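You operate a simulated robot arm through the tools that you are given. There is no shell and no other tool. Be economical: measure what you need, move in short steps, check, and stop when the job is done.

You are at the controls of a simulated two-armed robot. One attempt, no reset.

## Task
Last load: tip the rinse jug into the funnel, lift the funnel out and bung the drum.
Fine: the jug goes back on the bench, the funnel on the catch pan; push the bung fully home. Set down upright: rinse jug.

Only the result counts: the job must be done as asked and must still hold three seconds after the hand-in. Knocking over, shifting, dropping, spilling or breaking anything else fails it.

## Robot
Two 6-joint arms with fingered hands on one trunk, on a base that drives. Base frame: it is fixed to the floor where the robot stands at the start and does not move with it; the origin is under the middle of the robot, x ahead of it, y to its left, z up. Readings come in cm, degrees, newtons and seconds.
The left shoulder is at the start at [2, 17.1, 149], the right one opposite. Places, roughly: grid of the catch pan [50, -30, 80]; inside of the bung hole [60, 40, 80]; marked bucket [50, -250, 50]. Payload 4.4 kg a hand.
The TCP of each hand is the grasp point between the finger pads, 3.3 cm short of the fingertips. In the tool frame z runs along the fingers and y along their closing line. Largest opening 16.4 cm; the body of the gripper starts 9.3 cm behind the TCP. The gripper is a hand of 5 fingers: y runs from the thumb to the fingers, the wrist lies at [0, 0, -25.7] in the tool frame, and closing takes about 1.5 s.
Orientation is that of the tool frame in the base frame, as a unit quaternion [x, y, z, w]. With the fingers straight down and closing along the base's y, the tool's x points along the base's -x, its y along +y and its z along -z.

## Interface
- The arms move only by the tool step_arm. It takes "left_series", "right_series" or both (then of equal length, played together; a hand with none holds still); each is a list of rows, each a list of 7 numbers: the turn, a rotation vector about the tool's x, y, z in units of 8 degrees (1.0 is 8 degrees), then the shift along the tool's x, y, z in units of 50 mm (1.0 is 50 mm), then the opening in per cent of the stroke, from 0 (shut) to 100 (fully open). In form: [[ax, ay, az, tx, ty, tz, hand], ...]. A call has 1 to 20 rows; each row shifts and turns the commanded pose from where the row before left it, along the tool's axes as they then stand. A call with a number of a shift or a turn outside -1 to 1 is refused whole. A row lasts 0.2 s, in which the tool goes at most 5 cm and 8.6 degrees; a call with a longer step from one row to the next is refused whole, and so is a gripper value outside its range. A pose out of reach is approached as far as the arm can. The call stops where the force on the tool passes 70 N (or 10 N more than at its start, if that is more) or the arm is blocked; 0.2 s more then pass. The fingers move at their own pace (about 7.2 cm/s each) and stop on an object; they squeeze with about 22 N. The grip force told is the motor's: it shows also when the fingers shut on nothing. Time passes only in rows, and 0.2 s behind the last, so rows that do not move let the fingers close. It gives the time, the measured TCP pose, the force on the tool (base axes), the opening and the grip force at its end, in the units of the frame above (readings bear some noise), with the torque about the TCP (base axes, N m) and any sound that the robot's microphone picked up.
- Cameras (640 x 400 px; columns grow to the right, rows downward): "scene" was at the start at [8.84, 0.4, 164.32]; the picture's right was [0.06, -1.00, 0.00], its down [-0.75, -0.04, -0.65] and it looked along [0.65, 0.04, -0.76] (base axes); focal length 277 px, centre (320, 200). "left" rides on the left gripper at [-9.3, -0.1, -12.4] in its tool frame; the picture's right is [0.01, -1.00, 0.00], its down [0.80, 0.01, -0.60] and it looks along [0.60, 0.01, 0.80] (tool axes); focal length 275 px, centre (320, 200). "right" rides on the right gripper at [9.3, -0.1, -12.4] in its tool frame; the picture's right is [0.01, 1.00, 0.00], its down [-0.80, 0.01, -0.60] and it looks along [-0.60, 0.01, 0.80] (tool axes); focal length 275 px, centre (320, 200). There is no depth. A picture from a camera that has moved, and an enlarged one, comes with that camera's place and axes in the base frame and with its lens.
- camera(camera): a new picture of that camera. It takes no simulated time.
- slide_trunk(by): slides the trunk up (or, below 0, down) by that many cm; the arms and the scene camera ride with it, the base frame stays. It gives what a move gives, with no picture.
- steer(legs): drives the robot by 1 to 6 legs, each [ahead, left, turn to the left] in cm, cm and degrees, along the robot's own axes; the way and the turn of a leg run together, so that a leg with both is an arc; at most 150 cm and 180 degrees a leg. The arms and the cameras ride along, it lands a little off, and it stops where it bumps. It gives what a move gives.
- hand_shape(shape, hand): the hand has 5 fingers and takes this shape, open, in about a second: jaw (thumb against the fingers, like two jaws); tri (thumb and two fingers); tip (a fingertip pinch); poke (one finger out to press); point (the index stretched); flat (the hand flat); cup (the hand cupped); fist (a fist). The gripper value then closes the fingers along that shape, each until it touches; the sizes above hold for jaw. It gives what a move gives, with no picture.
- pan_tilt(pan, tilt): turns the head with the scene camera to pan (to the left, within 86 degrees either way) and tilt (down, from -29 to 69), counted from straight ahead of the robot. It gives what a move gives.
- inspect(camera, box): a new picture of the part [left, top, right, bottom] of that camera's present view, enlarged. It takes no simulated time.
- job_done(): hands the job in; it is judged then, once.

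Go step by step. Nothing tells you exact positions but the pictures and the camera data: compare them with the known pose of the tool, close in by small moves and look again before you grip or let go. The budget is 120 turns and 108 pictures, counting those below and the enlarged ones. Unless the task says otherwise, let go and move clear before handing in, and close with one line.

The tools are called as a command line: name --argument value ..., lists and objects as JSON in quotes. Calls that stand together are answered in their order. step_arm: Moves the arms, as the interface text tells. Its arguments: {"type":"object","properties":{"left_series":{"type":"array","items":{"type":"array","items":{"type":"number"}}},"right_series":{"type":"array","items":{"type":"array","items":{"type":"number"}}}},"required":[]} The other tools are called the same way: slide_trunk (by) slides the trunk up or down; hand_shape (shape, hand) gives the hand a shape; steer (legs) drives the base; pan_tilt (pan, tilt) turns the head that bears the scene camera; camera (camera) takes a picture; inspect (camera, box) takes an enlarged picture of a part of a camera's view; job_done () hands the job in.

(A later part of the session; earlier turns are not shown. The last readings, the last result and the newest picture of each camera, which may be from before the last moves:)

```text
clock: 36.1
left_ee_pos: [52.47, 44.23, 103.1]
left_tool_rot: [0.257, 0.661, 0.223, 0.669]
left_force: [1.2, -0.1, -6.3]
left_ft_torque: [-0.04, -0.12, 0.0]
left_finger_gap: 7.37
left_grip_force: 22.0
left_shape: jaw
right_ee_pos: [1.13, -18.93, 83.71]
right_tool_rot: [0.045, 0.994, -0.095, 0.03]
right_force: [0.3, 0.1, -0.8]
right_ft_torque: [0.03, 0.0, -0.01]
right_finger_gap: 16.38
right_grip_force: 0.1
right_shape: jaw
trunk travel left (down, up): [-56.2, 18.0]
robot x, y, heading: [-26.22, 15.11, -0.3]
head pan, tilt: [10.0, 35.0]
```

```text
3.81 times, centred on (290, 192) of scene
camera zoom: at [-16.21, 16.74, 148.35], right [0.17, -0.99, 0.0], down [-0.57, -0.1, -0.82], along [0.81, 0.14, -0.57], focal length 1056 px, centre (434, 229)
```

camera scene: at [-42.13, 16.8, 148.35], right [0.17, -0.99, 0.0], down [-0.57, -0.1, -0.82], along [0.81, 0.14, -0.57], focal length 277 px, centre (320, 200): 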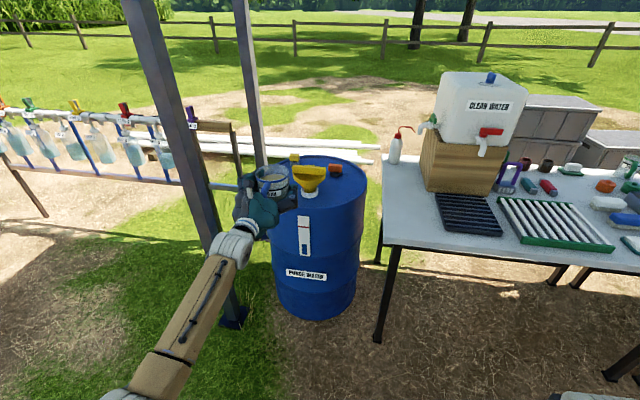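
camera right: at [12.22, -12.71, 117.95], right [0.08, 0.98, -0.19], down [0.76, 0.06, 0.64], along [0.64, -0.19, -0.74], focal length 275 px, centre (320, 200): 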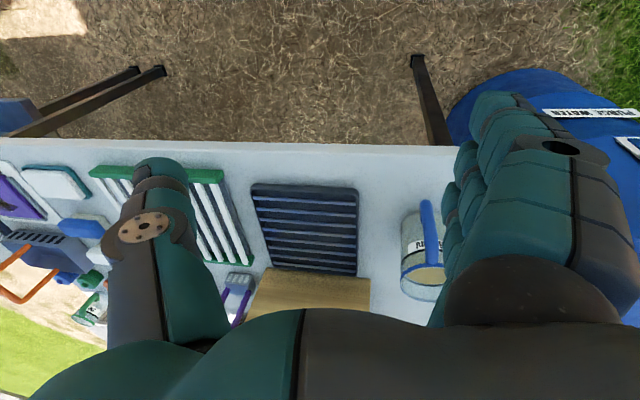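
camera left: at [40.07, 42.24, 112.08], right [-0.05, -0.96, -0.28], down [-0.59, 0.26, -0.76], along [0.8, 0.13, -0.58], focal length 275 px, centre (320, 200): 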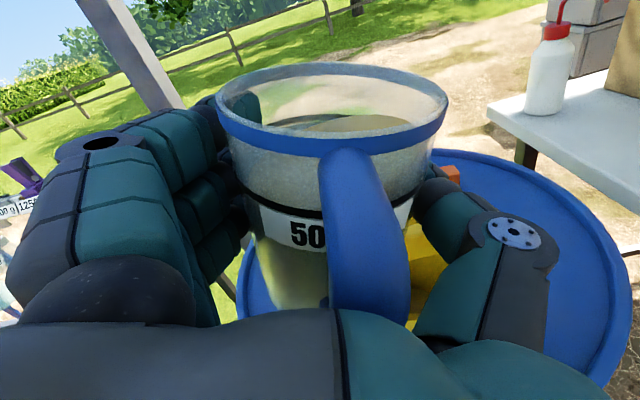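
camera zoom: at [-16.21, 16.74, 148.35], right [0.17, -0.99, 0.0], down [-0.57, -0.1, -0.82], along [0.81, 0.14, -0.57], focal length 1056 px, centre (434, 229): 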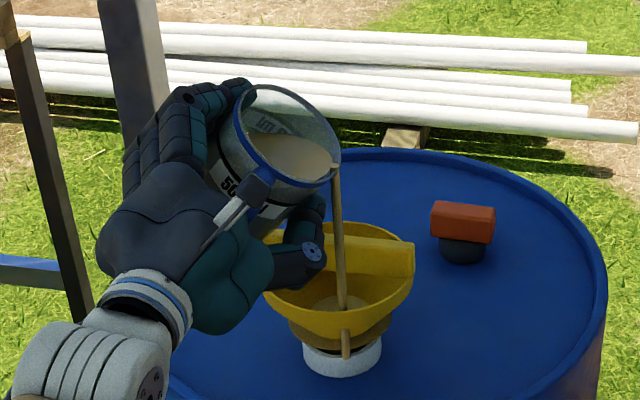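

It's pouring into the funnel in front of the bar. The liquid is standing in the funnel, so I'll pause and watch it drain.

step_arm --left_series '[[0, 0, 0, 0, 0, 0, 0], [0, 0, 0, 0, 0, 0, 0], [0, 0, 0, 0, 0, 0, 0], [0, 0, 0, 0, 0, 0, 0], [0, 0, 0, 0, 0, 0, 0]]'

inspect --camera "scene" --box '[220, 140, 360, 245]'

```text
clock: 37.3
left_ee_pos: [52.55, 44.3, 103.06]
left_tool_rot: [0.257, 0.661, 0.224, 0.669]
left_force: [0.0, -0.3, -4.2]
left_ft_torque: [0.0, -0.1, -0.03]
left_finger_gap: 7.37
left_grip_force: 21.9
left_shape: jaw
right_ee_pos: [1.07, -18.96, 83.69]
right_tool_rot: [0.045, 0.994, -0.096, 0.031]
right_force: [0.0, -0.2, 0.2]
right_ft_torque: [0.01, -0.01, 0.0]
right_finger_gap: 16.39
right_grip_force: 0.1
right_shape: jaw
trunk travel left (down, up): [-56.2, 18.0]
robot x, y, heading: [-26.29, 15.22, -0.1]
head pan, tilt: [10.0, 35.0]
```

```text
3.81 times, centred on (290, 192) of scene
camera zoom: at [-16.21, 16.74, 148.35], right [0.17, -0.99, 0.0], down [-0.57, -0.1, -0.82], along [0.81, 0.14, -0.57], focal length 1056 px, centre (434, 229)
```

zoom: 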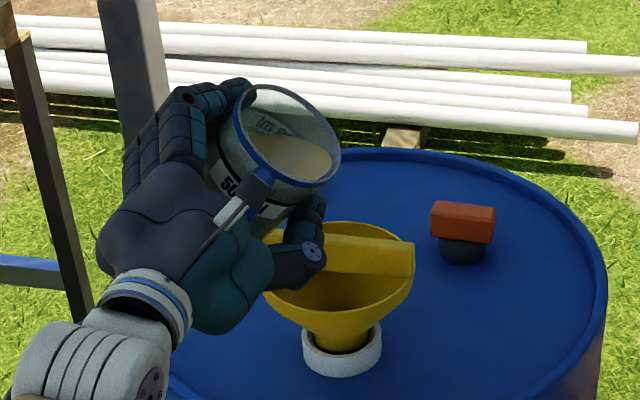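

It drains. Continue in small pours with pauses.

step_arm --left_series '[[0, 0, 0.25, 0, 0, 0, 0], [0, 0, 0.25, 0, 0, 0, 0], [0, 0, 0.25, 0, 0, 0, 0], [0, 0, 0.25, 0, 0, 0, 0], [0, 0, 0, 0, 0, 0, 0], [0, 0, 0, 0, 0, 0, 0], [0, 0, 0, 0, 0, 0, 0], [0, 0, 0, 0, 0, 0, 0], [0, 0, 0.25, 0, 0, 0, 0], [0, 0, 0.25, 0, 0, 0, 0], [0, 0, 0.25, 0, 0, 0, 0], [0, 0, 0.25, 0, 0, 0, 0]]'

camera --camera "scene"

inspect --camera "scene" --box '[220, 140, 360, 245]'

```text
clock: 39.9
left_ee_pos: [52.53, 44.25, 103.19]
left_tool_rot: [0.347, 0.619, 0.314, 0.631]
left_force: [-0.2, 1.2, -4.7]
left_ft_torque: [-0.03, -0.09, 0.01]
left_finger_gap: 7.36
left_grip_force: 21.8
left_shape: jaw
right_ee_pos: [1.13, -19.01, 83.66]
right_tool_rot: [0.046, 0.994, -0.095, 0.031]
right_force: [-0.2, -0.3, 0.5]
right_ft_torque: [-0.01, -0.01, 0.04]
right_finger_gap: 16.41
right_grip_force: 0.1
right_shape: jaw
trunk travel left (down, up): [-56.2, 18.0]
robot x, y, heading: [-26.56, 15.64, -0.5]
head pan, tilt: [10.0, 35.0]
```

```text
70 pictures are left
camera scene: at [-16.22, 16.73, 148.36], right [0.17, -0.99, 0.0], down [-0.57, -0.1, -0.82], along [0.81, 0.14, -0.57], focal length 277 px, centre (320, 200)
```

scene: 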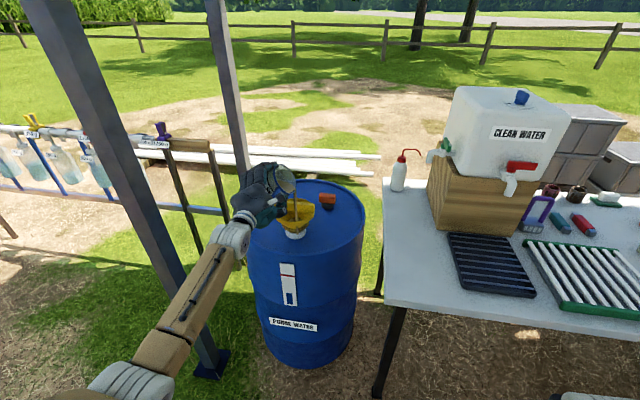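

```text
3.81 times, centred on (290, 192) of scene
camera zoom: at [-16.22, 16.73, 148.36], right [0.17, -0.99, 0.0], down [-0.57, -0.1, -0.82], along [0.81, 0.14, -0.57], focal length 1056 px, centre (434, 229)
```

zoom: 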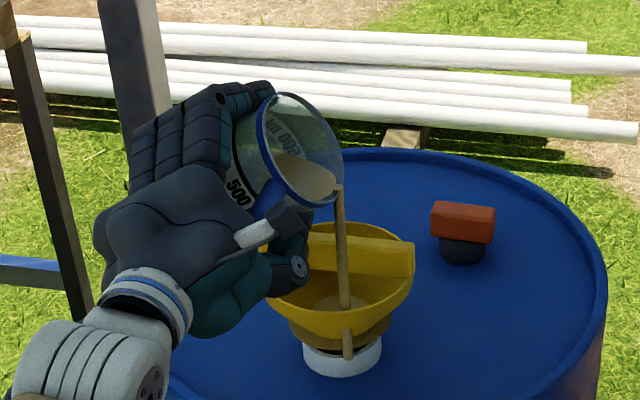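

step_arm --left_series '[[0, 0, 0, 0, 0, 0, 0], [0, 0, 0, 0, 0, 0, 0], [0, 0, 0, 0, 0, 0, 0], [0, 0, 0, 0, 0, 0, 0], [0, 0, 0, 0, 0, 0, 0], [0, 0, 0.25, 0, 0, 0, 0], [0, 0, 0.25, 0, 0, 0, 0], [0, 0, 0.25, 0, 0, 0, 0], [0, 0, 0.25, 0, 0, 0, 0], [0, 0, 0, 0, 0, 0, 0], [0, 0, 0, 0, 0, 0, 0], [0, 0, 0, 0, 0, 0, 0], [0, 0, 0, 0, 0, 0, 0]]'

inspect --camera "scene" --box '[220, 150, 370, 310]'

```text
clock: 42.7
left_ee_pos: [52.48, 44.21, 103.15]
left_tool_rot: [0.389, 0.593, 0.357, 0.608]
left_force: [-0.1, 0.3, -2.8]
left_ft_torque: [-0.02, -0.07, -0.03]
left_finger_gap: 7.36
left_grip_force: 22.5
left_shape: jaw
right_ee_pos: [1.11, -18.98, 83.73]
right_tool_rot: [0.046, 0.994, -0.094, 0.031]
right_force: [0.0, 1.6, 0.2]
right_ft_torque: [0.03, -0.04, -0.03]
right_finger_gap: 16.39
right_grip_force: 0.1
right_shape: jaw
trunk travel left (down, up): [-56.2, 18.0]
robot x, y, heading: [-26.09, 15.4, -0.1]
head pan, tilt: [10.0, 35.0]
```

```text
2.50 times, centred on (295, 230) of scene
camera zoom: at [-16.24, 16.73, 148.36], right [0.17, -0.99, 0.0], down [-0.57, -0.1, -0.82], along [0.81, 0.14, -0.57], focal length 693 px, centre (382, 125)
```

zoom: 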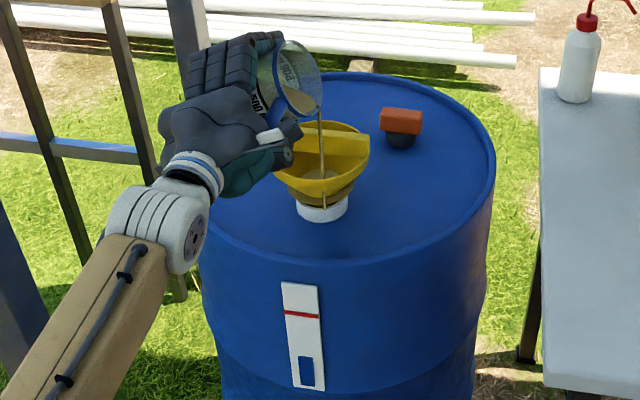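

Going well, gauge is far below the red line. Continue rolling.

step_arm --left_series '[[0, 0, 0, 0, 0, 0, 0], [0, 0, 0.3, 0, 0, 0, 0], [0, 0, 0.3, 0, 0, 0, 0], [0, 0, 0.3, 0, 0, 0, 0], [0, 0, 0.3, 0, 0, 0, 0], [0, 0, 0, 0, 0, 0, 0], [0, 0, 0, 0, 0, 0, 0], [0, 0, 0, 0, 0, 0, 0], [0, 0, 0, 0, 0, 0, 0], [0, 0, 0.3, 0, 0, 0, 0], [0, 0, 0.3, 0, 0, 0, 0], [0, 0, 0.3, 0, 0, 0, 0], [0, 0, 0.3, 0, 0, 0, 0], [0, 0, 0, 0, 0, 0, 0], [0, 0, 0, 0, 0, 0, 0], [0, 0, 0, 0, 0, 0, 0], [0, 0, 0, 0, 0, 0, 0]]'

inspect --camera "scene" --box '[220, 140, 360, 245]'

camera --camera "left"

```text
clock: 46.3
left_ee_pos: [52.4, 44.31, 103.1]
left_tool_rot: [0.482, 0.52, 0.454, 0.54]
left_force: [0.4, -0.3, -1.6]
left_ft_torque: [-0.02, 0.01, -0.02]
left_finger_gap: 7.36
left_grip_force: 21.9
left_shape: jaw
right_ee_pos: [0.98, -19.01, 83.68]
right_tool_rot: [0.045, 0.994, -0.094, 0.032]
right_force: [0.2, 0.2, 0.1]
right_ft_torque: [0.0, -0.04, -0.01]
right_finger_gap: 16.39
right_grip_force: 0.1
right_shape: jaw
trunk travel left (down, up): [-56.2, 18.0]
robot x, y, heading: [-26.18, 15.11, -0.0]
head pan, tilt: [10.0, 35.0]
```

```text
3.81 times, centred on (290, 192) of scene
camera zoom: at [-16.26, 16.72, 148.36], right [0.17, -0.99, 0.0], down [-0.57, -0.1, -0.82], along [0.81, 0.14, -0.57], focal length 1056 px, centre (434, 229)
```

zoom: 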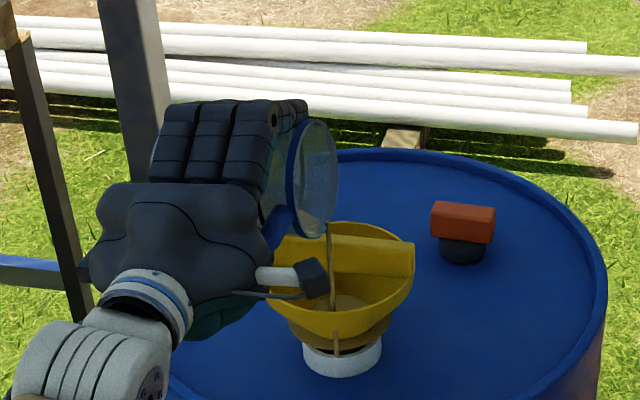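

```text
66 pictures are left
camera left: at [39.56, 35.66, 104.27], right [-0.01, -0.11, -0.99], down [-0.56, 0.82, -0.09], along [0.83, 0.56, -0.07], focal length 275 px, centre (320, 200)
```

left: 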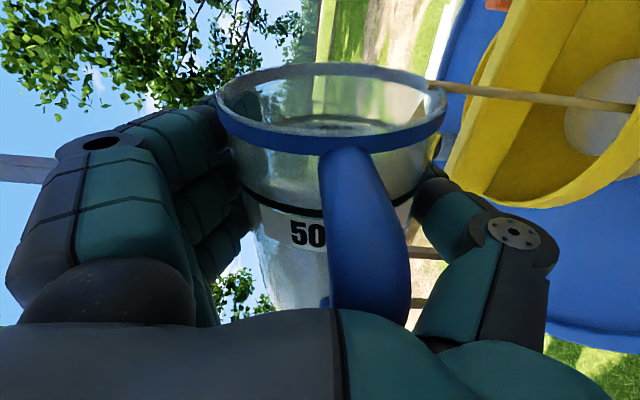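

step_arm --left_series '[[0, 0, 0.3, 0, 0, 0, 0], [0, 0, 0.3, 0, 0, 0, 0], [0, 0, 0.3, 0, 0, 0, 0], [0, 0, 0.3, 0, 0, 0, 0], [0, 0, 0, 0, 0, 0, 0], [0, 0, 0, 0, 0, 0, 0], [0, 0, 0.3, 0, 0, 0, 0], [0, 0, 0.3, 0, 0, 0, 0], [0, 0, 0.3, 0, 0, 0, 0], [0, 0, 0.3, 0, 0, 0, 0], [0, 0, 0.3, 0, 0, 0, 0], [0, 0, 0.3, 0, 0, 0, 0], [0, 0, 0, 0, 0, 0, 0], [0, 0, 0, 0, 0, 0, 0], [0, 0, 0, 0, 0, 0, 0], [0, 0, 0, 0, 0, 0, 0], [0, 0, 0, 0, 0, 0, 0], [0, 0, 0, 0, 0, 0, 0], [0, 0, 0, 0, 0, 0, 0]]'

inspect --camera "scene" --box '[220, 140, 360, 245]'

camera --camera "left"

```text
clock: 50.3
left_ee_pos: [52.51, 44.22, 103.11]
left_tool_rot: [0.58, 0.408, 0.556, 0.434]
left_force: [0.6, 0.6, -0.3]
left_ft_torque: [0.0, -0.02, -0.01]
left_finger_gap: 7.35
left_grip_force: 21.9
left_shape: jaw
right_ee_pos: [1.08, -18.83, 83.65]
right_tool_rot: [0.045, 0.994, -0.094, 0.031]
right_force: [-0.6, 0.2, -1.3]
right_ft_torque: [0.02, 0.01, 0.02]
right_finger_gap: 16.42
right_grip_force: 0.0
right_shape: jaw
trunk travel left (down, up): [-56.2, 18.0]
robot x, y, heading: [-26.23, 15.27, -0.4]
head pan, tilt: [10.0, 35.0]
```

```text
3.81 times, centred on (290, 192) of scene
camera zoom: at [-16.26, 16.72, 148.36], right [0.17, -0.99, 0.0], down [-0.57, -0.1, -0.82], along [0.81, 0.14, -0.57], focal length 1056 px, centre (434, 229)
```

zoom: 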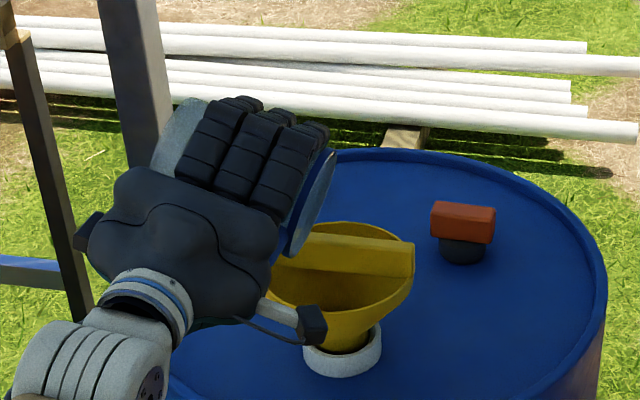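

```text
64 pictures are left
camera left: at [39.6, 36.05, 100.41], right [0.01, 0.3, -0.95], down [-0.56, 0.79, 0.25], along [0.83, 0.53, 0.18], focal length 275 px, centre (320, 200)
```

left: 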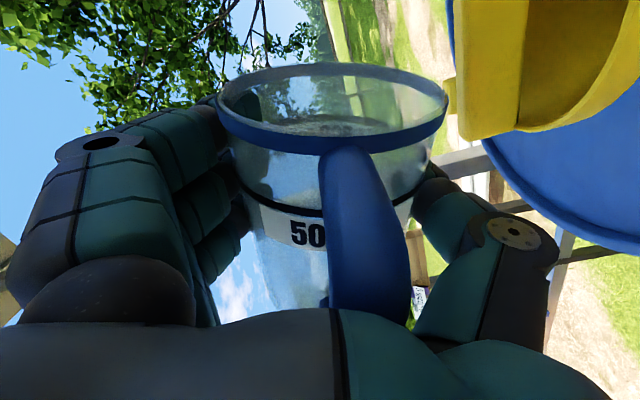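

The jug looks empty. A little further to shake the last drops, then roll back upright.

step_arm --left_series '[[0, 0, 0.5, 0, 0, 0, 0], [0, 0, 0.5, 0, 0, 0, 0], [0, 0, 0, 0, 0, 0, 0], [0, 0, 0, 0, 0, 0, 0], [0, 0, 0, 0, 0, 0, 0], [0, 0, 0, 0, 0, 0, 0], [0, 0, 0, 0, 0, 0, 0], [0, 0, 0, 0, 0, 0, 0]]'

step_arm --left_series '[[0, 0, -0.8, 0, 0, 0, 0], [0, 0, -0.8, 0, 0, 0, 0], [0, 0, -0.8, 0, 0, 0, 0], [0, 0, -0.8, 0, 0, 0, 0], [0, 0, -0.8, 0, 0, 0, 0], [0, 0, -0.8, 0, 0, 0, 0], [0, 0, -0.8, 0, 0, 0, 0], [0, 0, -0.8, 0, 0, 0, 0], [0, 0, -0.8, 0, 0, 0, 0], [0, 0, -0.8, 0, 0, 0, 0], [0, 0, -0.8, 0, 0, 0, 0], [0, 0, -0.8, 0, 0, 0, 0], [0, 0, -0.8, 0, 0, 0, 0], [0, 0, -0.8, 0, 0, 0, 0], [0, 0, -0.8, 0, 0, 0, 0], [0, 0, -0.8, 0, 0, 0, 0], [0, 0, -0.8, 0, 0, 0, 0], [0, 0, -0.5, 0, 0, 0, 0]]'

inspect --camera "scene" --box '[220, 140, 360, 245]'

camera --camera "left"

```text
clock: 52.1
left_ee_pos: [52.56, 44.19, 103.25]
left_tool_rot: [0.607, 0.367, 0.585, 0.394]
left_force: [0.1, -0.2, -1.3]
left_ft_torque: [0.01, -0.06, -0.05]
left_finger_gap: 7.35
left_grip_force: 22.4
left_shape: jaw
right_ee_pos: [1.16, -18.87, 83.62]
right_tool_rot: [0.045, 0.994, -0.093, 0.032]
right_force: [0.5, -0.7, -0.6]
right_ft_torque: [0.01, 0.0, -0.05]
right_finger_gap: 16.41
right_grip_force: 0.1
right_shape: jaw
trunk travel left (down, up): [-56.2, 18.0]
robot x, y, heading: [-26.36, 15.39, 0.0]
head pan, tilt: [10.0, 35.0]
```

```text
clock: 55.9
left_ee_pos: [52.52, 44.25, 103.12]
left_tool_rot: [0.03, 0.708, -0.006, 0.705]
left_force: [-0.1, 0.1, -1.5]
left_ft_torque: [0.0, -0.01, 0.0]
left_finger_gap: 7.34
left_grip_force: 22.1
left_shape: jaw
right_ee_pos: [1.06, -19.1, 83.69]
right_tool_rot: [0.046, 0.994, -0.094, 0.031]
right_force: [-0.3, 0.6, 0.1]
right_ft_torque: [0.01, 0.0, -0.01]
right_finger_gap: 16.41
right_grip_force: 0.1
right_shape: jaw
trunk travel left (down, up): [-56.2, 18.0]
robot x, y, heading: [-26.31, 15.39, -0.2]
head pan, tilt: [10.0, 35.0]
```

```text
3.81 times, centred on (290, 192) of scene
camera zoom: at [-16.27, 16.72, 148.36], right [0.17, -0.99, 0.0], down [-0.57, -0.1, -0.82], along [0.81, 0.14, -0.57], focal length 1056 px, centre (434, 229)
```

zoom: 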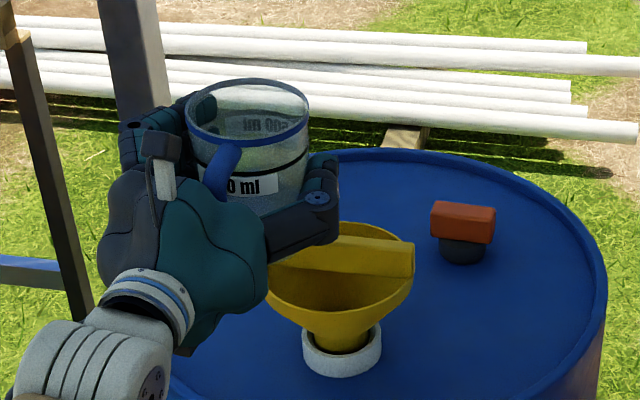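

```text
62 pictures are left
camera left: at [40.11, 44.37, 112.5], right [-0.05, -1.0, -0.05], down [-0.6, 0.07, -0.8], along [0.8, -0.01, -0.6], focal length 275 px, centre (320, 200)
```

left: 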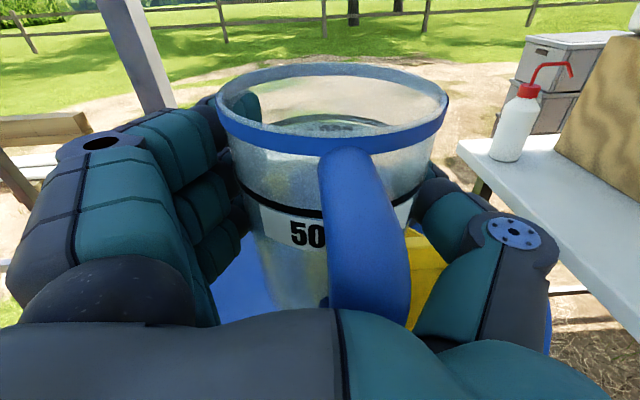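

Empty and upright. Now take it back: back up, right 47.6 cm, then forward.

steer --legs '[[-22, 0, 0], [0, -47.4, 0], [12, 0, 0]]'

step_arm --left_series '[[0, 0, -0.24, 0, 0, 0, 0], [0, 0, 0, 0, 0, 0, 0]]'

camera --camera "left"

camera --camera "scene"

```text
clock: 60.8
left_ee_pos: [43.24, -2.7, 102.9]
left_tool_rot: [0.029, 0.709, -0.002, 0.705]
left_force: [0.1, -0.4, -1.6]
left_ft_torque: [0.0, -0.04, -0.03]
left_finger_gap: 7.35
left_grip_force: 21.9
left_shape: jaw
right_ee_pos: [-7.85, -66.09, 83.64]
right_tool_rot: [0.042, 0.994, -0.093, 0.031]
right_force: [0.0, 0.1, 0.8]
right_ft_torque: [0.01, 0.04, -0.01]
right_finger_gap: 16.39
right_grip_force: 0.1
right_shape: jaw
trunk travel left (down, up): [-56.2, 18.0]
robot x, y, heading: [-35.41, -31.98, 0.3]
head pan, tilt: [10.0, 35.0]
```

```text
clock: 61.4
left_ee_pos: [42.97, -2.8, 103.14]
left_tool_rot: [0.017, 0.709, -0.014, 0.705]
left_force: [-1.0, -0.3, -0.3]
left_ft_torque: [0.0, -0.03, -0.01]
left_finger_gap: 7.37
left_grip_force: 21.7
left_shape: jaw
right_ee_pos: [-8.11, -66.2, 83.71]
right_tool_rot: [0.042, 0.994, -0.094, 0.032]
right_force: [0.0, -0.2, -0.1]
right_ft_torque: [-0.01, 0.01, 0.06]
right_finger_gap: 16.42
right_grip_force: 0.0
right_shape: jaw
trunk travel left (down, up): [-56.2, 18.0]
robot x, y, heading: [-35.56, -32.24, 0.2]
head pan, tilt: [10.0, 35.0]
```

```text
61 pictures are left
camera left: at [30.58, -2.35, 112.47], right [-0.04, -1.0, -0.02], down [-0.6, 0.04, -0.8], along [0.8, -0.03, -0.6], focal length 275 px, centre (320, 200)
```

left: 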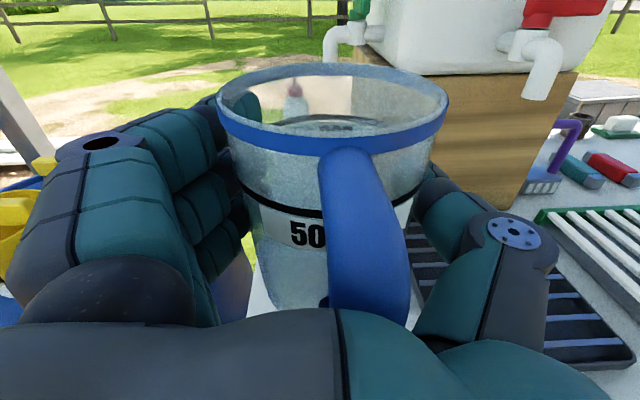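

```text
60 pictures are left
camera scene: at [-25.64, -30.64, 148.36], right [0.18, -0.98, 0.0], down [-0.56, -0.1, -0.82], along [0.81, 0.15, -0.57], focal length 277 px, centre (320, 200)
```

scene: 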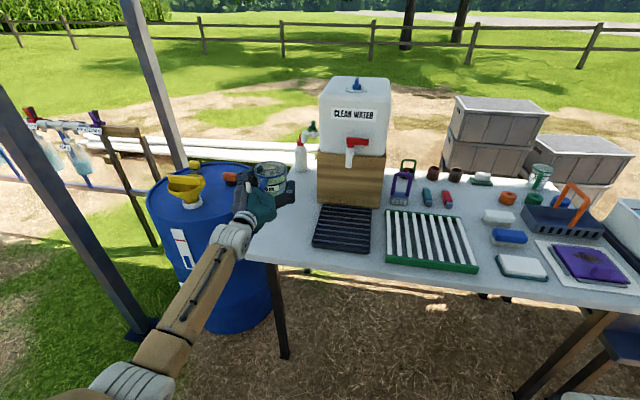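

steer --legs '[[7, -0.3, 0]]'

slide_trunk --by -15.5

camera --camera "left"

inspect --camera "scene" --box '[200, 100, 400, 250]'

```text
clock: 62.5
left_ee_pos: [50.21, -2.86, 102.9]
left_tool_rot: [0.015, 0.709, -0.013, 0.704]
left_force: [-0.2, 0.5, -1.3]
left_ft_torque: [0.0, -0.03, -0.02]
left_finger_gap: 7.36
left_grip_force: 21.8
left_shape: jaw
right_ee_pos: [-0.75, -66.47, 83.66]
right_tool_rot: [0.04, 0.994, -0.093, 0.031]
right_force: [0.9, -0.3, -0.1]
right_ft_torque: [0.03, 0.06, -0.01]
right_finger_gap: 16.38
right_grip_force: 0.0
right_shape: jaw
trunk travel left (down, up): [-56.2, 18.0]
robot x, y, heading: [-28.37, -32.62, 0.2]
head pan, tilt: [10.0, 35.0]
```

```text
clock: 64.2
left_ee_pos: [50.11, -2.96, 87.71]
left_tool_rot: [0.015, 0.709, -0.013, 0.705]
left_force: [-0.6, 0.5, 0.4]
left_ft_torque: [0.05, 0.03, 0.0]
left_finger_gap: 7.36
left_grip_force: 21.8
left_shape: jaw
right_ee_pos: [-0.67, -66.4, 68.22]
right_tool_rot: [0.04, 0.994, -0.094, 0.032]
right_force: [-1.0, -0.3, -0.4]
right_ft_torque: [0.01, -0.01, -0.03]
right_finger_gap: 16.42
right_grip_force: 0.1
right_shape: jaw
trunk travel left (down, up): [-40.7, 33.5]
robot x, y, heading: [-28.7, -32.74, 0.3]
head pan, tilt: [10.0, 35.0]
```

```text
59 pictures are left
camera left: at [37.69, -2.5, 97.04], right [-0.04, -1.0, -0.02], down [-0.6, 0.04, -0.8], along [0.8, -0.02, -0.6], focal length 275 px, centre (320, 200)
```

left: 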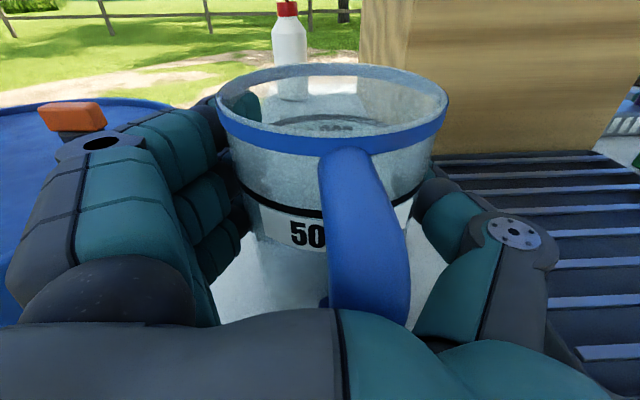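

```text
2.67 times, centred on (300, 175) of scene
camera zoom: at [-16.87, -30.88, 132.81], right [0.18, -0.98, 0.0], down [-0.56, -0.1, -0.82], along [0.81, 0.15, -0.57], focal length 740 px, centre (373, 267)
```

zoom: 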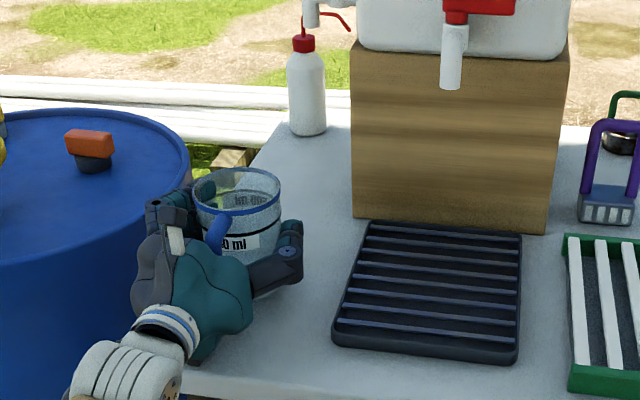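

About 1.2 cm above the bench; lower gently until contact.

step_arm --left_series '[[0, 0, 0, 0.08, 0, 0, 0], [0, 0, 0, 0.08, 0, 0, 0], [0, 0, 0, 0.06, 0, 0, 0]]'

```text
clock: 65.0
left_ee_pos: [50.13, -2.9, 86.5]
left_tool_rot: [0.016, 0.709, -0.013, 0.705]
left_force: [-0.2, 0.9, 0.0]
left_ft_torque: [0.02, 0.03, 0.0]
left_finger_gap: 7.37
left_grip_force: 21.5
left_shape: jaw
right_ee_pos: [-0.76, -66.33, 68.31]
right_tool_rot: [0.041, 0.994, -0.094, 0.033]
right_force: [0.4, -0.6, 0.6]
right_ft_torque: [-0.02, 0.02, 0.0]
right_finger_gap: 16.36
right_grip_force: 0.1
right_shape: jaw
trunk travel left (down, up): [-40.7, 33.5]
robot x, y, heading: [-28.67, -32.57, 0.3]
head pan, tilt: [10.0, 35.0]
```

step_arm --left_series '[[0, 0, 0, 0.04, 0, 0, 0], [0, 0, 0, 0.02, 0, 0, 0]]'

inspect --camera "scene" --box '[240, 140, 340, 215]'

```text
clock: 65.6
left_ee_pos: [50.1, -2.96, 86.46]
left_tool_rot: [0.018, 0.707, -0.015, 0.707]
left_force: [2.2, 1.1, 8.0]
left_ft_torque: [-0.19, 0.1, 0.03]
left_finger_gap: 7.32
left_grip_force: 22.5
left_shape: jaw
right_ee_pos: [-0.88, -66.49, 68.15]
right_tool_rot: [0.04, 0.994, -0.094, 0.032]
right_force: [-0.1, 0.0, 0.3]
right_ft_torque: [0.02, 0.01, 0.01]
right_finger_gap: 16.38
right_grip_force: 0.1
right_shape: jaw
trunk travel left (down, up): [-40.7, 33.5]
robot x, y, heading: [-28.39, -32.06, 0.2]
head pan, tilt: [10.0, 35.0]
```

```text
5.33 times, centred on (290, 178) of scene
camera zoom: at [-16.92, -30.9, 132.82], right [0.18, -0.98, 0.0], down [-0.56, -0.1, -0.82], along [0.81, 0.15, -0.57], focal length 1479 px, centre (480, 320)
```

zoom: 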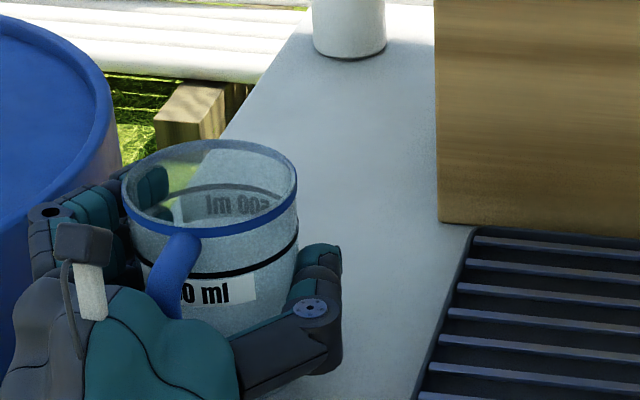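

On the bench. Release and back straight out.

step_arm --left_series '[[0, 0, 0, -0.02, 0, 0, 0], [0, 0, 0, 0, 0, 0, 20], [0, 0, 0, 0, 0, 0, 60], [0, 0, 0, 0, 0, 0, 100], [0, 0, 0, 0, 0, 0, 100], [0, 0, 0, 0, 0, 0, 100], [0, 0, 0, 0, 0, 0, 100], [0, 0, 0, 0, 0, 0, 100]]'

camera --camera "left"

```text
clock: 67.4
left_ee_pos: [50.07, -2.76, 86.25]
left_tool_rot: [0.016, 0.708, -0.014, 0.706]
left_force: [0.0, 0.1, 0.8]
left_ft_torque: [-0.04, -0.01, -0.03]
left_finger_gap: 16.38
left_grip_force: 0.1
left_shape: jaw
right_ee_pos: [-0.73, -66.42, 68.12]
right_tool_rot: [0.04, 0.994, -0.095, 0.032]
right_force: [0.1, 0.5, -0.4]
right_ft_torque: [0.02, -0.03, -0.03]
right_finger_gap: 16.39
right_grip_force: 0.1
right_shape: jaw
trunk travel left (down, up): [-40.7, 33.5]
robot x, y, heading: [-28.62, -32.46, 0.3]
head pan, tilt: [10.0, 35.0]
```

```text
56 pictures are left
camera left: at [37.7, -2.43, 95.63], right [-0.04, -1.0, -0.02], down [-0.6, 0.04, -0.8], along [0.8, -0.02, -0.6], focal length 275 px, centre (320, 200)
```

left: 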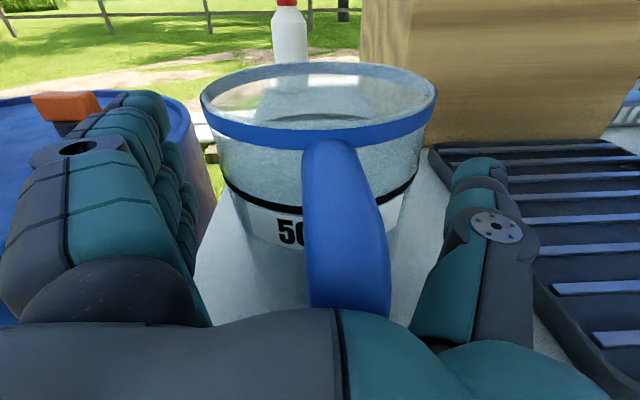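

Released cleanly, jug standing. Back out and check the jug.

steer --legs '[[-22, 0, 0]]'

slide_trunk --by 14

step_arm --left_series '[[0, 1, 0, 0.716, 0, -0.05, 100], [0, 1, 0, 0.716, 0, -0.05, 100], [0, 1, 0, 0.716, 0, -0.05, 100], [0, 1, 0, 0.716, 0, -0.05, 100], [0, 1, 0, 0.716, 0, -0.05, 100], [0, 1, 0, 0.716, 0, -0.05, 100], [0, 1, 0, 0.716, 0, -0.05, 100], [0, 1, 0, 0.716, 0, -0.05, 100], [0, 1, 0, 0.716, 0, -0.05, 100], [0, 1, 0, 0.716, 0, -0.05, 100], [0, 1, 0, 0.716, 0, -0.05, 100]]'

camera --camera "scene"

```text
clock: 69.1
left_ee_pos: [28.25, -2.8, 86.33]
left_tool_rot: [0.014, 0.708, -0.012, 0.706]
left_force: [0.1, -1.0, 0.9]
left_ft_torque: [-0.05, 0.02, -0.02]
left_finger_gap: 16.37
left_grip_force: 0.0
left_shape: jaw
right_ee_pos: [-22.54, -66.4, 68.18]
right_tool_rot: [0.04, 0.994, -0.095, 0.032]
right_force: [-0.1, 0.0, 1.0]
right_ft_torque: [0.02, -0.01, 0.01]
right_finger_gap: 16.42
right_grip_force: 0.1
right_shape: jaw
trunk travel left (down, up): [-40.7, 33.5]
robot x, y, heading: [-50.07, -32.23, 0.4]
head pan, tilt: [10.0, 35.0]
```

```text
clock: 70.8
left_ee_pos: [28.16, -2.83, 100.16]
left_tool_rot: [0.015, 0.709, -0.013, 0.705]
left_force: [-0.3, 0.4, 0.2]
left_ft_torque: [-0.04, -0.02, -0.01]
left_finger_gap: 16.38
left_grip_force: 0.1
left_shape: jaw
right_ee_pos: [-22.51, -66.43, 82.12]
right_tool_rot: [0.04, 0.994, -0.095, 0.032]
right_force: [-0.7, -1.1, 0.1]
right_ft_torque: [-0.01, 0.02, 0.0]
right_finger_gap: 16.4
right_grip_force: 0.0
right_shape: jaw
trunk travel left (down, up): [-54.7, 19.5]
robot x, y, heading: [-50.15, -32.76, 0.3]
head pan, tilt: [10.0, 35.0]
```

```text
clock: 73.2
left_ee_pos: [3.33, -1.7, 74.95]
left_tool_rot: [0.021, 1.0, 0.002, 0.014]
left_force: [-0.5, 0.0, 0.3]
left_ft_torque: [-0.01, 0.04, 0.01]
left_finger_gap: 16.4
left_grip_force: 0.0
left_shape: jaw
right_ee_pos: [-22.64, -66.52, 82.33]
right_tool_rot: [0.039, 0.994, -0.094, 0.033]
right_force: [0.2, 0.6, 0.0]
right_ft_torque: [-0.04, -0.02, -0.01]
right_finger_gap: 16.38
right_grip_force: 0.1
right_shape: jaw
trunk travel left (down, up): [-54.7, 19.5]
robot x, y, heading: [-49.96, -32.27, 0.5]
head pan, tilt: [10.0, 35.0]
```

```text
55 pictures are left
camera scene: at [-40.18, -31.01, 146.86], right [0.18, -0.98, 0.0], down [-0.56, -0.1, -0.82], along [0.81, 0.15, -0.57], focal length 277 px, centre (320, 200)
```

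scene: 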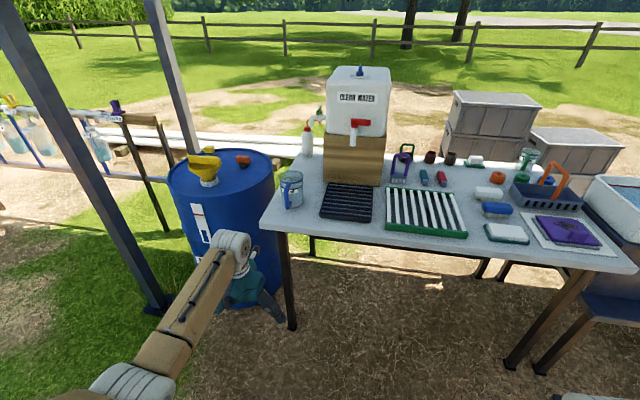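

Jug stands well. Now yaw the down-pointing hand 90° so it can close across the funnel's bar, and raise it as far as it goes.

step_arm --left_series '[[0, 0, 1, 0, 0, 0, 60], [0, 0, 1, 0, 0, 0, 60], [0, 0, 1, 0, 0, 0, 60], [0, 0, 1, 0, 0, 0, 60], [0, 0, 1, 0, 0, 0, 60], [0, 0, 1, 0, 0, 0, 60], [0, 0, 1, 0, 0, 0, 60], [0, 0, 1, 0, 0, 0, 60], [0, 0, 1, 0, 0, 0, 60], [0, 0, 1, 0, 0, 0, 60], [0, 0, 1, 0, 0, 0, 60], [0, 0, 0, 0, 0, 0, 60]]'

step_arm --left_series '[[0, 0, 0, 0, 0, -0.5, 60], [0, 0, 0, 0, 0, -0.5, 60], [0, 0, 0, 0, 0, -0.5, 60], [0, 0, 0, 0, 0, -0.5, 60], [0, 0, 0, 0, 0, -0.5, 60], [0, 0, 0, 0, 0, -0.5, 60], [0, 0, 0, 0, 0, -0.5, 60]]'

```text
clock: 75.8
left_ee_pos: [3.32, -1.82, 74.75]
left_tool_rot: [0.709, 0.705, 0.011, 0.01]
left_force: [-0.5, 0.6, 0.4]
left_ft_torque: [-0.01, -0.01, 0.02]
left_finger_gap: 9.92
left_grip_force: 0.1
left_shape: jaw
right_ee_pos: [-22.48, -66.43, 82.22]
right_tool_rot: [0.04, 0.994, -0.095, 0.032]
right_force: [0.5, -0.3, 0.2]
right_ft_torque: [0.01, 0.0, -0.01]
right_finger_gap: 16.39
right_grip_force: 0.2
right_shape: jaw
trunk travel left (down, up): [-54.7, 19.5]
robot x, y, heading: [-50.3, -32.6, 0.3]
head pan, tilt: [10.0, 35.0]
```

```text
clock: 77.4
left_ee_pos: [4.56, -0.75, 89.67]
left_tool_rot: [0.709, 0.705, 0.011, 0.01]
left_force: [-0.1, -0.1, -0.6]
left_ft_torque: [0.02, 0.01, -0.02]
left_finger_gap: 9.91
left_grip_force: 0.1
left_shape: jaw
left hand out of reach, approached as far as the arm can: row 6, 7
right_ee_pos: [-22.37, -66.43, 82.19]
right_tool_rot: [0.04, 0.994, -0.094, 0.031]
right_force: [0.4, 0.1, -0.2]
right_ft_torque: [-0.02, -0.01, 0.02]
right_finger_gap: 16.38
right_grip_force: 0.1
right_shape: jaw
trunk travel left (down, up): [-54.7, 19.5]
robot x, y, heading: [-50.18, -32.43, 0.4]
head pan, tilt: [10.0, 35.0]
```

Max TCP height is about 40 cm below the shoulder, so the trunk will do the lifting. Raise trunk 10, drive left then forward to stand before the funnel.

slide_trunk --by 12

steer --legs '[[0, 39.5, 0], [46, 0, 0]]'

pan_tilt --pan 25 --tilt 50

camera --camera "scene"

camera --camera "left"

```text
clock: 78.9
left_ee_pos: [4.69, -0.7, 101.51]
left_tool_rot: [0.708, 0.706, 0.011, 0.01]
left_force: [0.5, 0.1, -0.1]
left_ft_torque: [0.01, 0.01, -0.01]
left_finger_gap: 9.92
left_grip_force: 0.1
left_shape: jaw
right_ee_pos: [-22.5, -66.48, 94.16]
right_tool_rot: [0.04, 0.994, -0.095, 0.032]
right_force: [-0.5, 0.9, 1.2]
right_ft_torque: [-0.01, -0.03, 0.0]
right_finger_gap: 16.4
right_grip_force: 0.1
right_shape: jaw
trunk travel left (down, up): [-66.7, 7.5]
robot x, y, heading: [-50.47, -32.42, 0.5]
head pan, tilt: [10.0, 35.0]
```

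```text
clock: 83.7
left_ee_pos: [51.15, 37.98, 101.46]
left_tool_rot: [0.711, 0.703, 0.01, 0.01]
left_force: [-0.5, 0.5, -0.2]
left_ft_torque: [-0.02, 0.02, -0.01]
left_finger_gap: 9.94
left_grip_force: 0.1
left_shape: jaw
right_ee_pos: [23.38, -27.52, 94.23]
right_tool_rot: [0.043, 0.994, -0.095, 0.03]
right_force: [0.3, -0.6, 0.1]
right_ft_torque: [0.0, 0.04, 0.0]
right_finger_gap: 16.38
right_grip_force: 0.2
right_shape: jaw
trunk travel left (down, up): [-66.7, 7.5]
robot x, y, heading: [-4.24, 6.54, 0.0]
head pan, tilt: [10.0, 35.0]
```

```text
clock: 84.5
left_ee_pos: [51.07, 38.05, 101.52]
left_tool_rot: [0.711, 0.703, 0.011, 0.01]
left_force: [0.1, -0.3, 0.5]
left_ft_torque: [0.0, 0.0, 0.0]
left_finger_gap: 9.92
left_grip_force: 0.1
left_shape: jaw
right_ee_pos: [23.41, -27.41, 94.1]
right_tool_rot: [0.044, 0.994, -0.094, 0.032]
right_force: [0.2, 0.4, 0.2]
right_ft_torque: [0.03, 0.01, 0.0]
right_finger_gap: 16.4
right_grip_force: 0.0
right_shape: jaw
trunk travel left (down, up): [-66.7, 7.5]
robot x, y, heading: [-4.17, 6.46, 0.1]
head pan, tilt: [25.0, 50.0]
```

```text
54 pictures are left
camera scene: at [3.97, 9.85, 156.7], right [0.42, -0.91, 0.0], down [-0.69, -0.32, -0.64], along [0.58, 0.27, -0.77], focal length 277 px, centre (320, 200)
```

scene: 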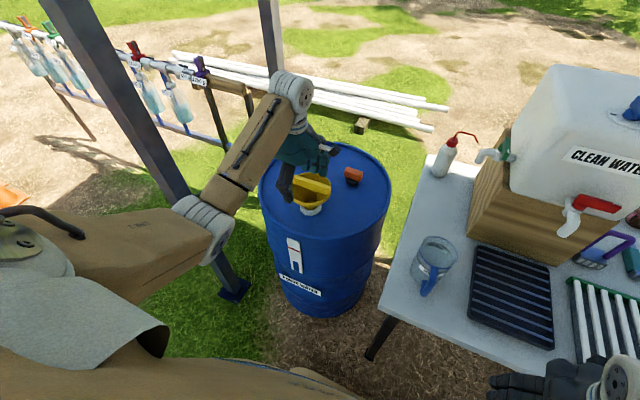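

```text
53 pictures are left
camera left: at [50.38, 28.81, 113.88], right [-1.0, 0.02, -0.03], down [0.0, 0.8, 0.6], along [0.04, 0.6, -0.8], focal length 275 px, centre (320, 200)
```

left: 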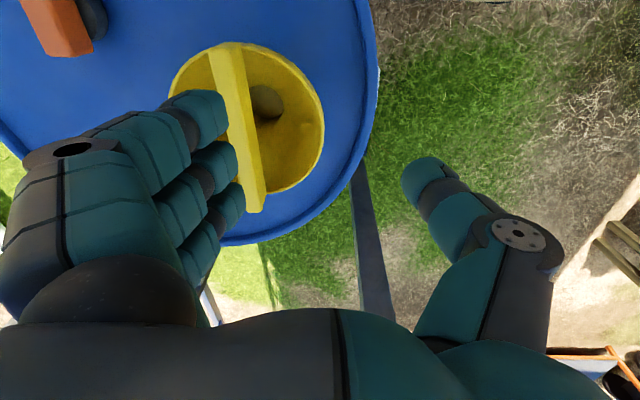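

The bar runs from [57, 31.3] to [57.6, 44.3] with its centre at [57.3, 37.9]. Move the hand 6.2 cm forward above it and narrow the opening.

step_arm --left_series '[[0, 0, 0, 0, 0.62, 0, 50], [0, 0, 0, 0, 0.62, 0, 38], [0, 0, 0, 0, 0, 0, 38], [0, 0, 0, 0, 0, 0, 38]]'

camera --camera "left"

inspect --camera "scene" --box '[240, 110, 400, 230]'

```text
clock: 85.5
left_ee_pos: [57.28, 37.87, 101.65]
left_tool_rot: [0.711, 0.703, 0.012, 0.009]
left_force: [-0.2, 0.3, 0.5]
left_ft_torque: [-0.02, 0.05, -0.02]
left_finger_gap: 6.3
left_grip_force: 0.1
left_shape: jaw
right_ee_pos: [23.46, -27.54, 94.28]
right_tool_rot: [0.043, 0.994, -0.094, 0.032]
right_force: [-0.1, -0.9, -0.5]
right_ft_torque: [-0.03, 0.0, 0.01]
right_finger_gap: 16.4
right_grip_force: 0.0
right_shape: jaw
trunk travel left (down, up): [-66.7, 7.5]
robot x, y, heading: [-3.86, 7.06, 0.0]
head pan, tilt: [25.0, 50.0]
```

```text
52 pictures are left
camera left: at [56.67, 28.58, 113.98], right [-1.0, 0.02, -0.03], down [0.0, 0.8, 0.6], along [0.04, 0.6, -0.8], focal length 275 px, centre (320, 200)
```

left: 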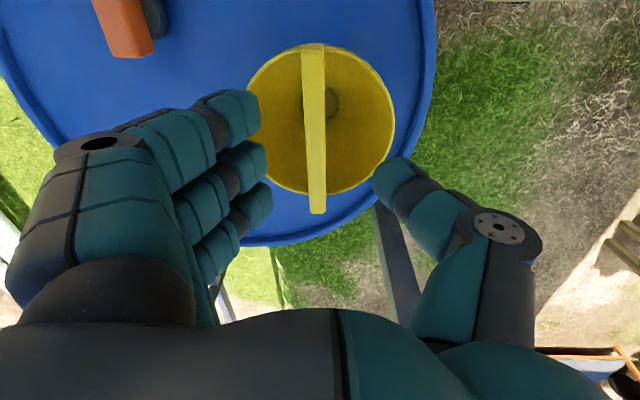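

```text
3.33 times, centred on (320, 170) of scene
camera zoom: at [4.03, 9.84, 156.69], right [0.42, -0.91, 0.0], down [-0.69, -0.32, -0.64], along [0.58, 0.27, -0.77], focal length 924 px, centre (320, 300)
```

zoom: 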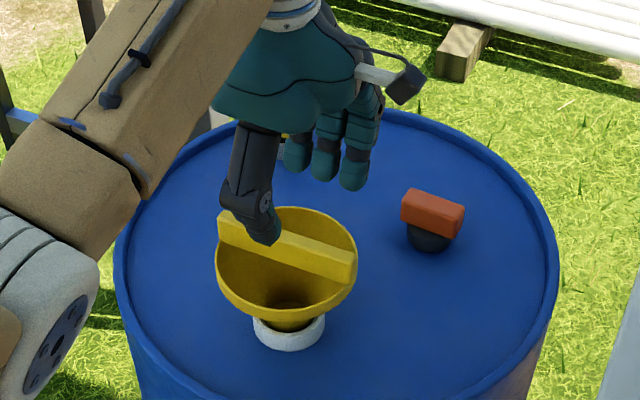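

Bar centred between finger and thumb. Lower by 6 cm with the trunk so that fingertips straddle the bar just above the rim.

step_arm --left_series '[[0, 0, 0, 0, 0.08, 0, 38]]'

slide_trunk --by -5.5

camera --camera "left"

inspect --camera "scene" --box '[260, 110, 380, 200]'

```text
clock: 85.9
left_ee_pos: [57.87, 37.79, 101.62]
left_tool_rot: [0.711, 0.703, 0.011, 0.01]
left_force: [-0.1, 0.2, -0.3]
left_ft_torque: [-0.04, -0.02, 0.02]
left_finger_gap: 6.31
left_grip_force: 0.2
left_shape: jaw
right_ee_pos: [23.39, -27.47, 94.09]
right_tool_rot: [0.044, 0.994, -0.094, 0.032]
right_force: [-0.1, -0.1, 0.5]
right_ft_torque: [0.0, 0.01, 0.03]
right_finger_gap: 16.39
right_grip_force: 0.0
right_shape: jaw
trunk travel left (down, up): [-66.7, 7.5]
robot x, y, heading: [-3.99, 6.51, 0.5]
head pan, tilt: [25.0, 50.0]
```

```text
clock: 86.9
left_ee_pos: [57.69, 38.04, 96.22]
left_tool_rot: [0.711, 0.703, 0.011, 0.01]
left_force: [0.0, 0.6, -0.4]
left_ft_torque: [0.0, -0.01, 0.0]
left_finger_gap: 6.3
left_grip_force: 0.0
left_shape: jaw
right_ee_pos: [23.43, -27.51, 88.74]
right_tool_rot: [0.043, 0.994, -0.094, 0.032]
right_force: [-0.1, 0.4, -0.3]
right_ft_torque: [0.05, 0.01, 0.02]
right_finger_gap: 16.41
right_grip_force: 0.0
right_shape: jaw
trunk travel left (down, up): [-61.2, 13.0]
robot x, y, heading: [-3.99, 6.62, -0.2]
head pan, tilt: [25.0, 50.0]
```

```text
50 pictures are left
camera left: at [56.99, 28.74, 108.61], right [-1.0, 0.02, -0.03], down [0.0, 0.8, 0.6], along [0.04, 0.6, -0.8], focal length 275 px, centre (320, 200)
```

left: 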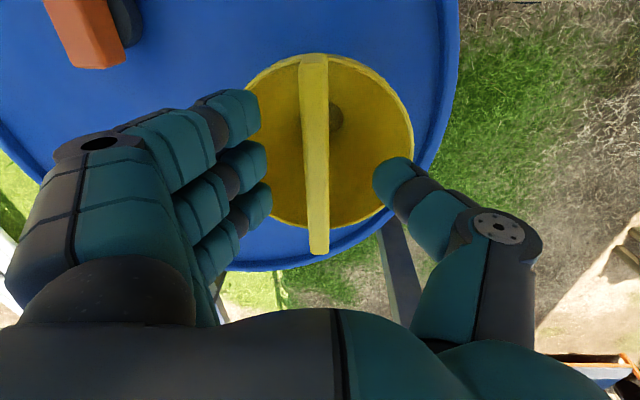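

```text
4.44 times, centred on (320, 155) of scene
camera zoom: at [4.06, 9.86, 151.2], right [0.42, -0.91, 0.0], down [-0.69, -0.32, -0.64], along [0.58, 0.27, -0.77], focal length 1232 px, centre (320, 400)
```

zoom: 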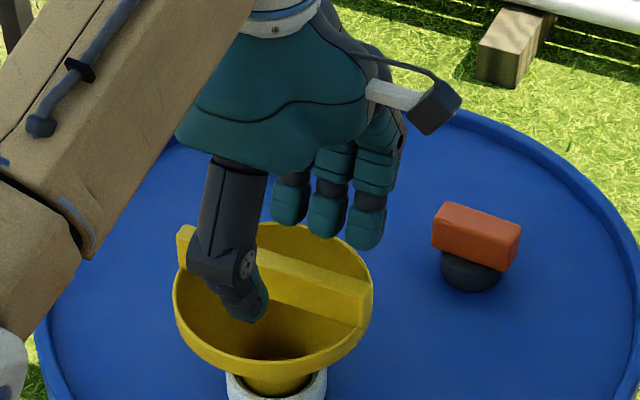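

step_arm --left_series '[[0, 0, 0, 0, 0, 0.16, 38], [0, 0, 0, 0, 0, 0, 0], [0, 0, 0, 0, 0, 0, 0], [0, 0, 0, 0, 0, 0, 0], [0, 0, 0, 0, 0, 0, 0], [0, 0, 0, 0, 0, 0, 0], [0, 0, 0, 0, 0, 0, 0]]'

camera --camera "left"

inspect --camera "scene" --box '[260, 110, 380, 200]'

```text
clock: 88.5
left_ee_pos: [57.76, 38.11, 95.37]
left_tool_rot: [0.712, 0.702, 0.01, 0.011]
left_force: [0.1, -0.7, 0.1]
left_ft_torque: [0.02, -0.05, 0.01]
left_finger_gap: 1.12
left_grip_force: 21.9
left_shape: jaw
right_ee_pos: [23.36, -27.53, 88.68]
right_tool_rot: [0.043, 0.994, -0.095, 0.032]
right_force: [0.3, 0.7, -0.1]
right_ft_torque: [0.01, 0.02, 0.0]
right_finger_gap: 16.38
right_grip_force: 0.0
right_shape: jaw
trunk travel left (down, up): [-61.2, 13.0]
robot x, y, heading: [-4.27, 6.48, -0.0]
head pan, tilt: [25.0, 50.0]
```

```text
48 pictures are left
camera left: at [57.07, 28.77, 107.77], right [-1.0, 0.02, -0.03], down [0.0, 0.8, 0.6], along [0.04, 0.6, -0.8], focal length 275 px, centre (320, 200)
```

left: 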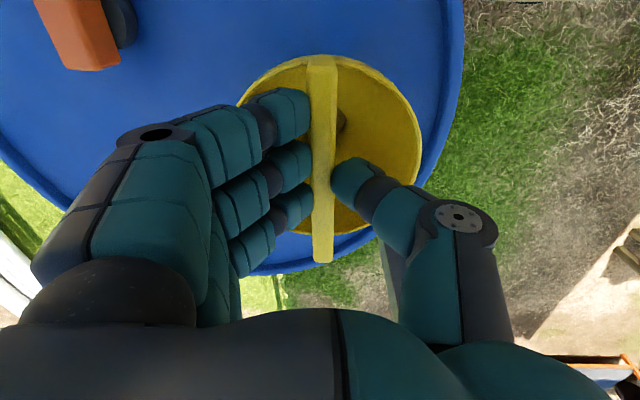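

```text
4.44 times, centred on (320, 155) of scene
camera zoom: at [4.09, 9.87, 151.19], right [0.42, -0.91, 0.0], down [-0.69, -0.32, -0.64], along [0.58, 0.27, -0.77], focal length 1232 px, centre (320, 400)
```

zoom: 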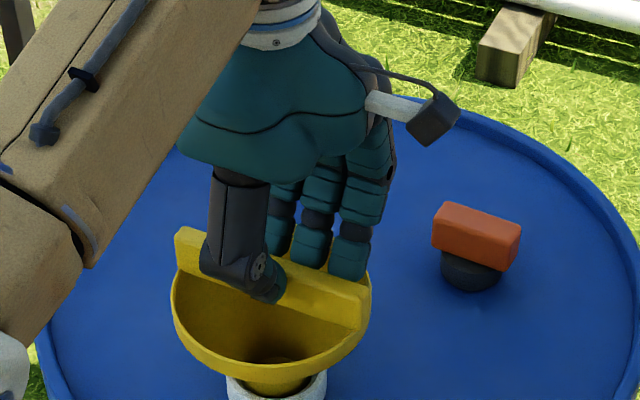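

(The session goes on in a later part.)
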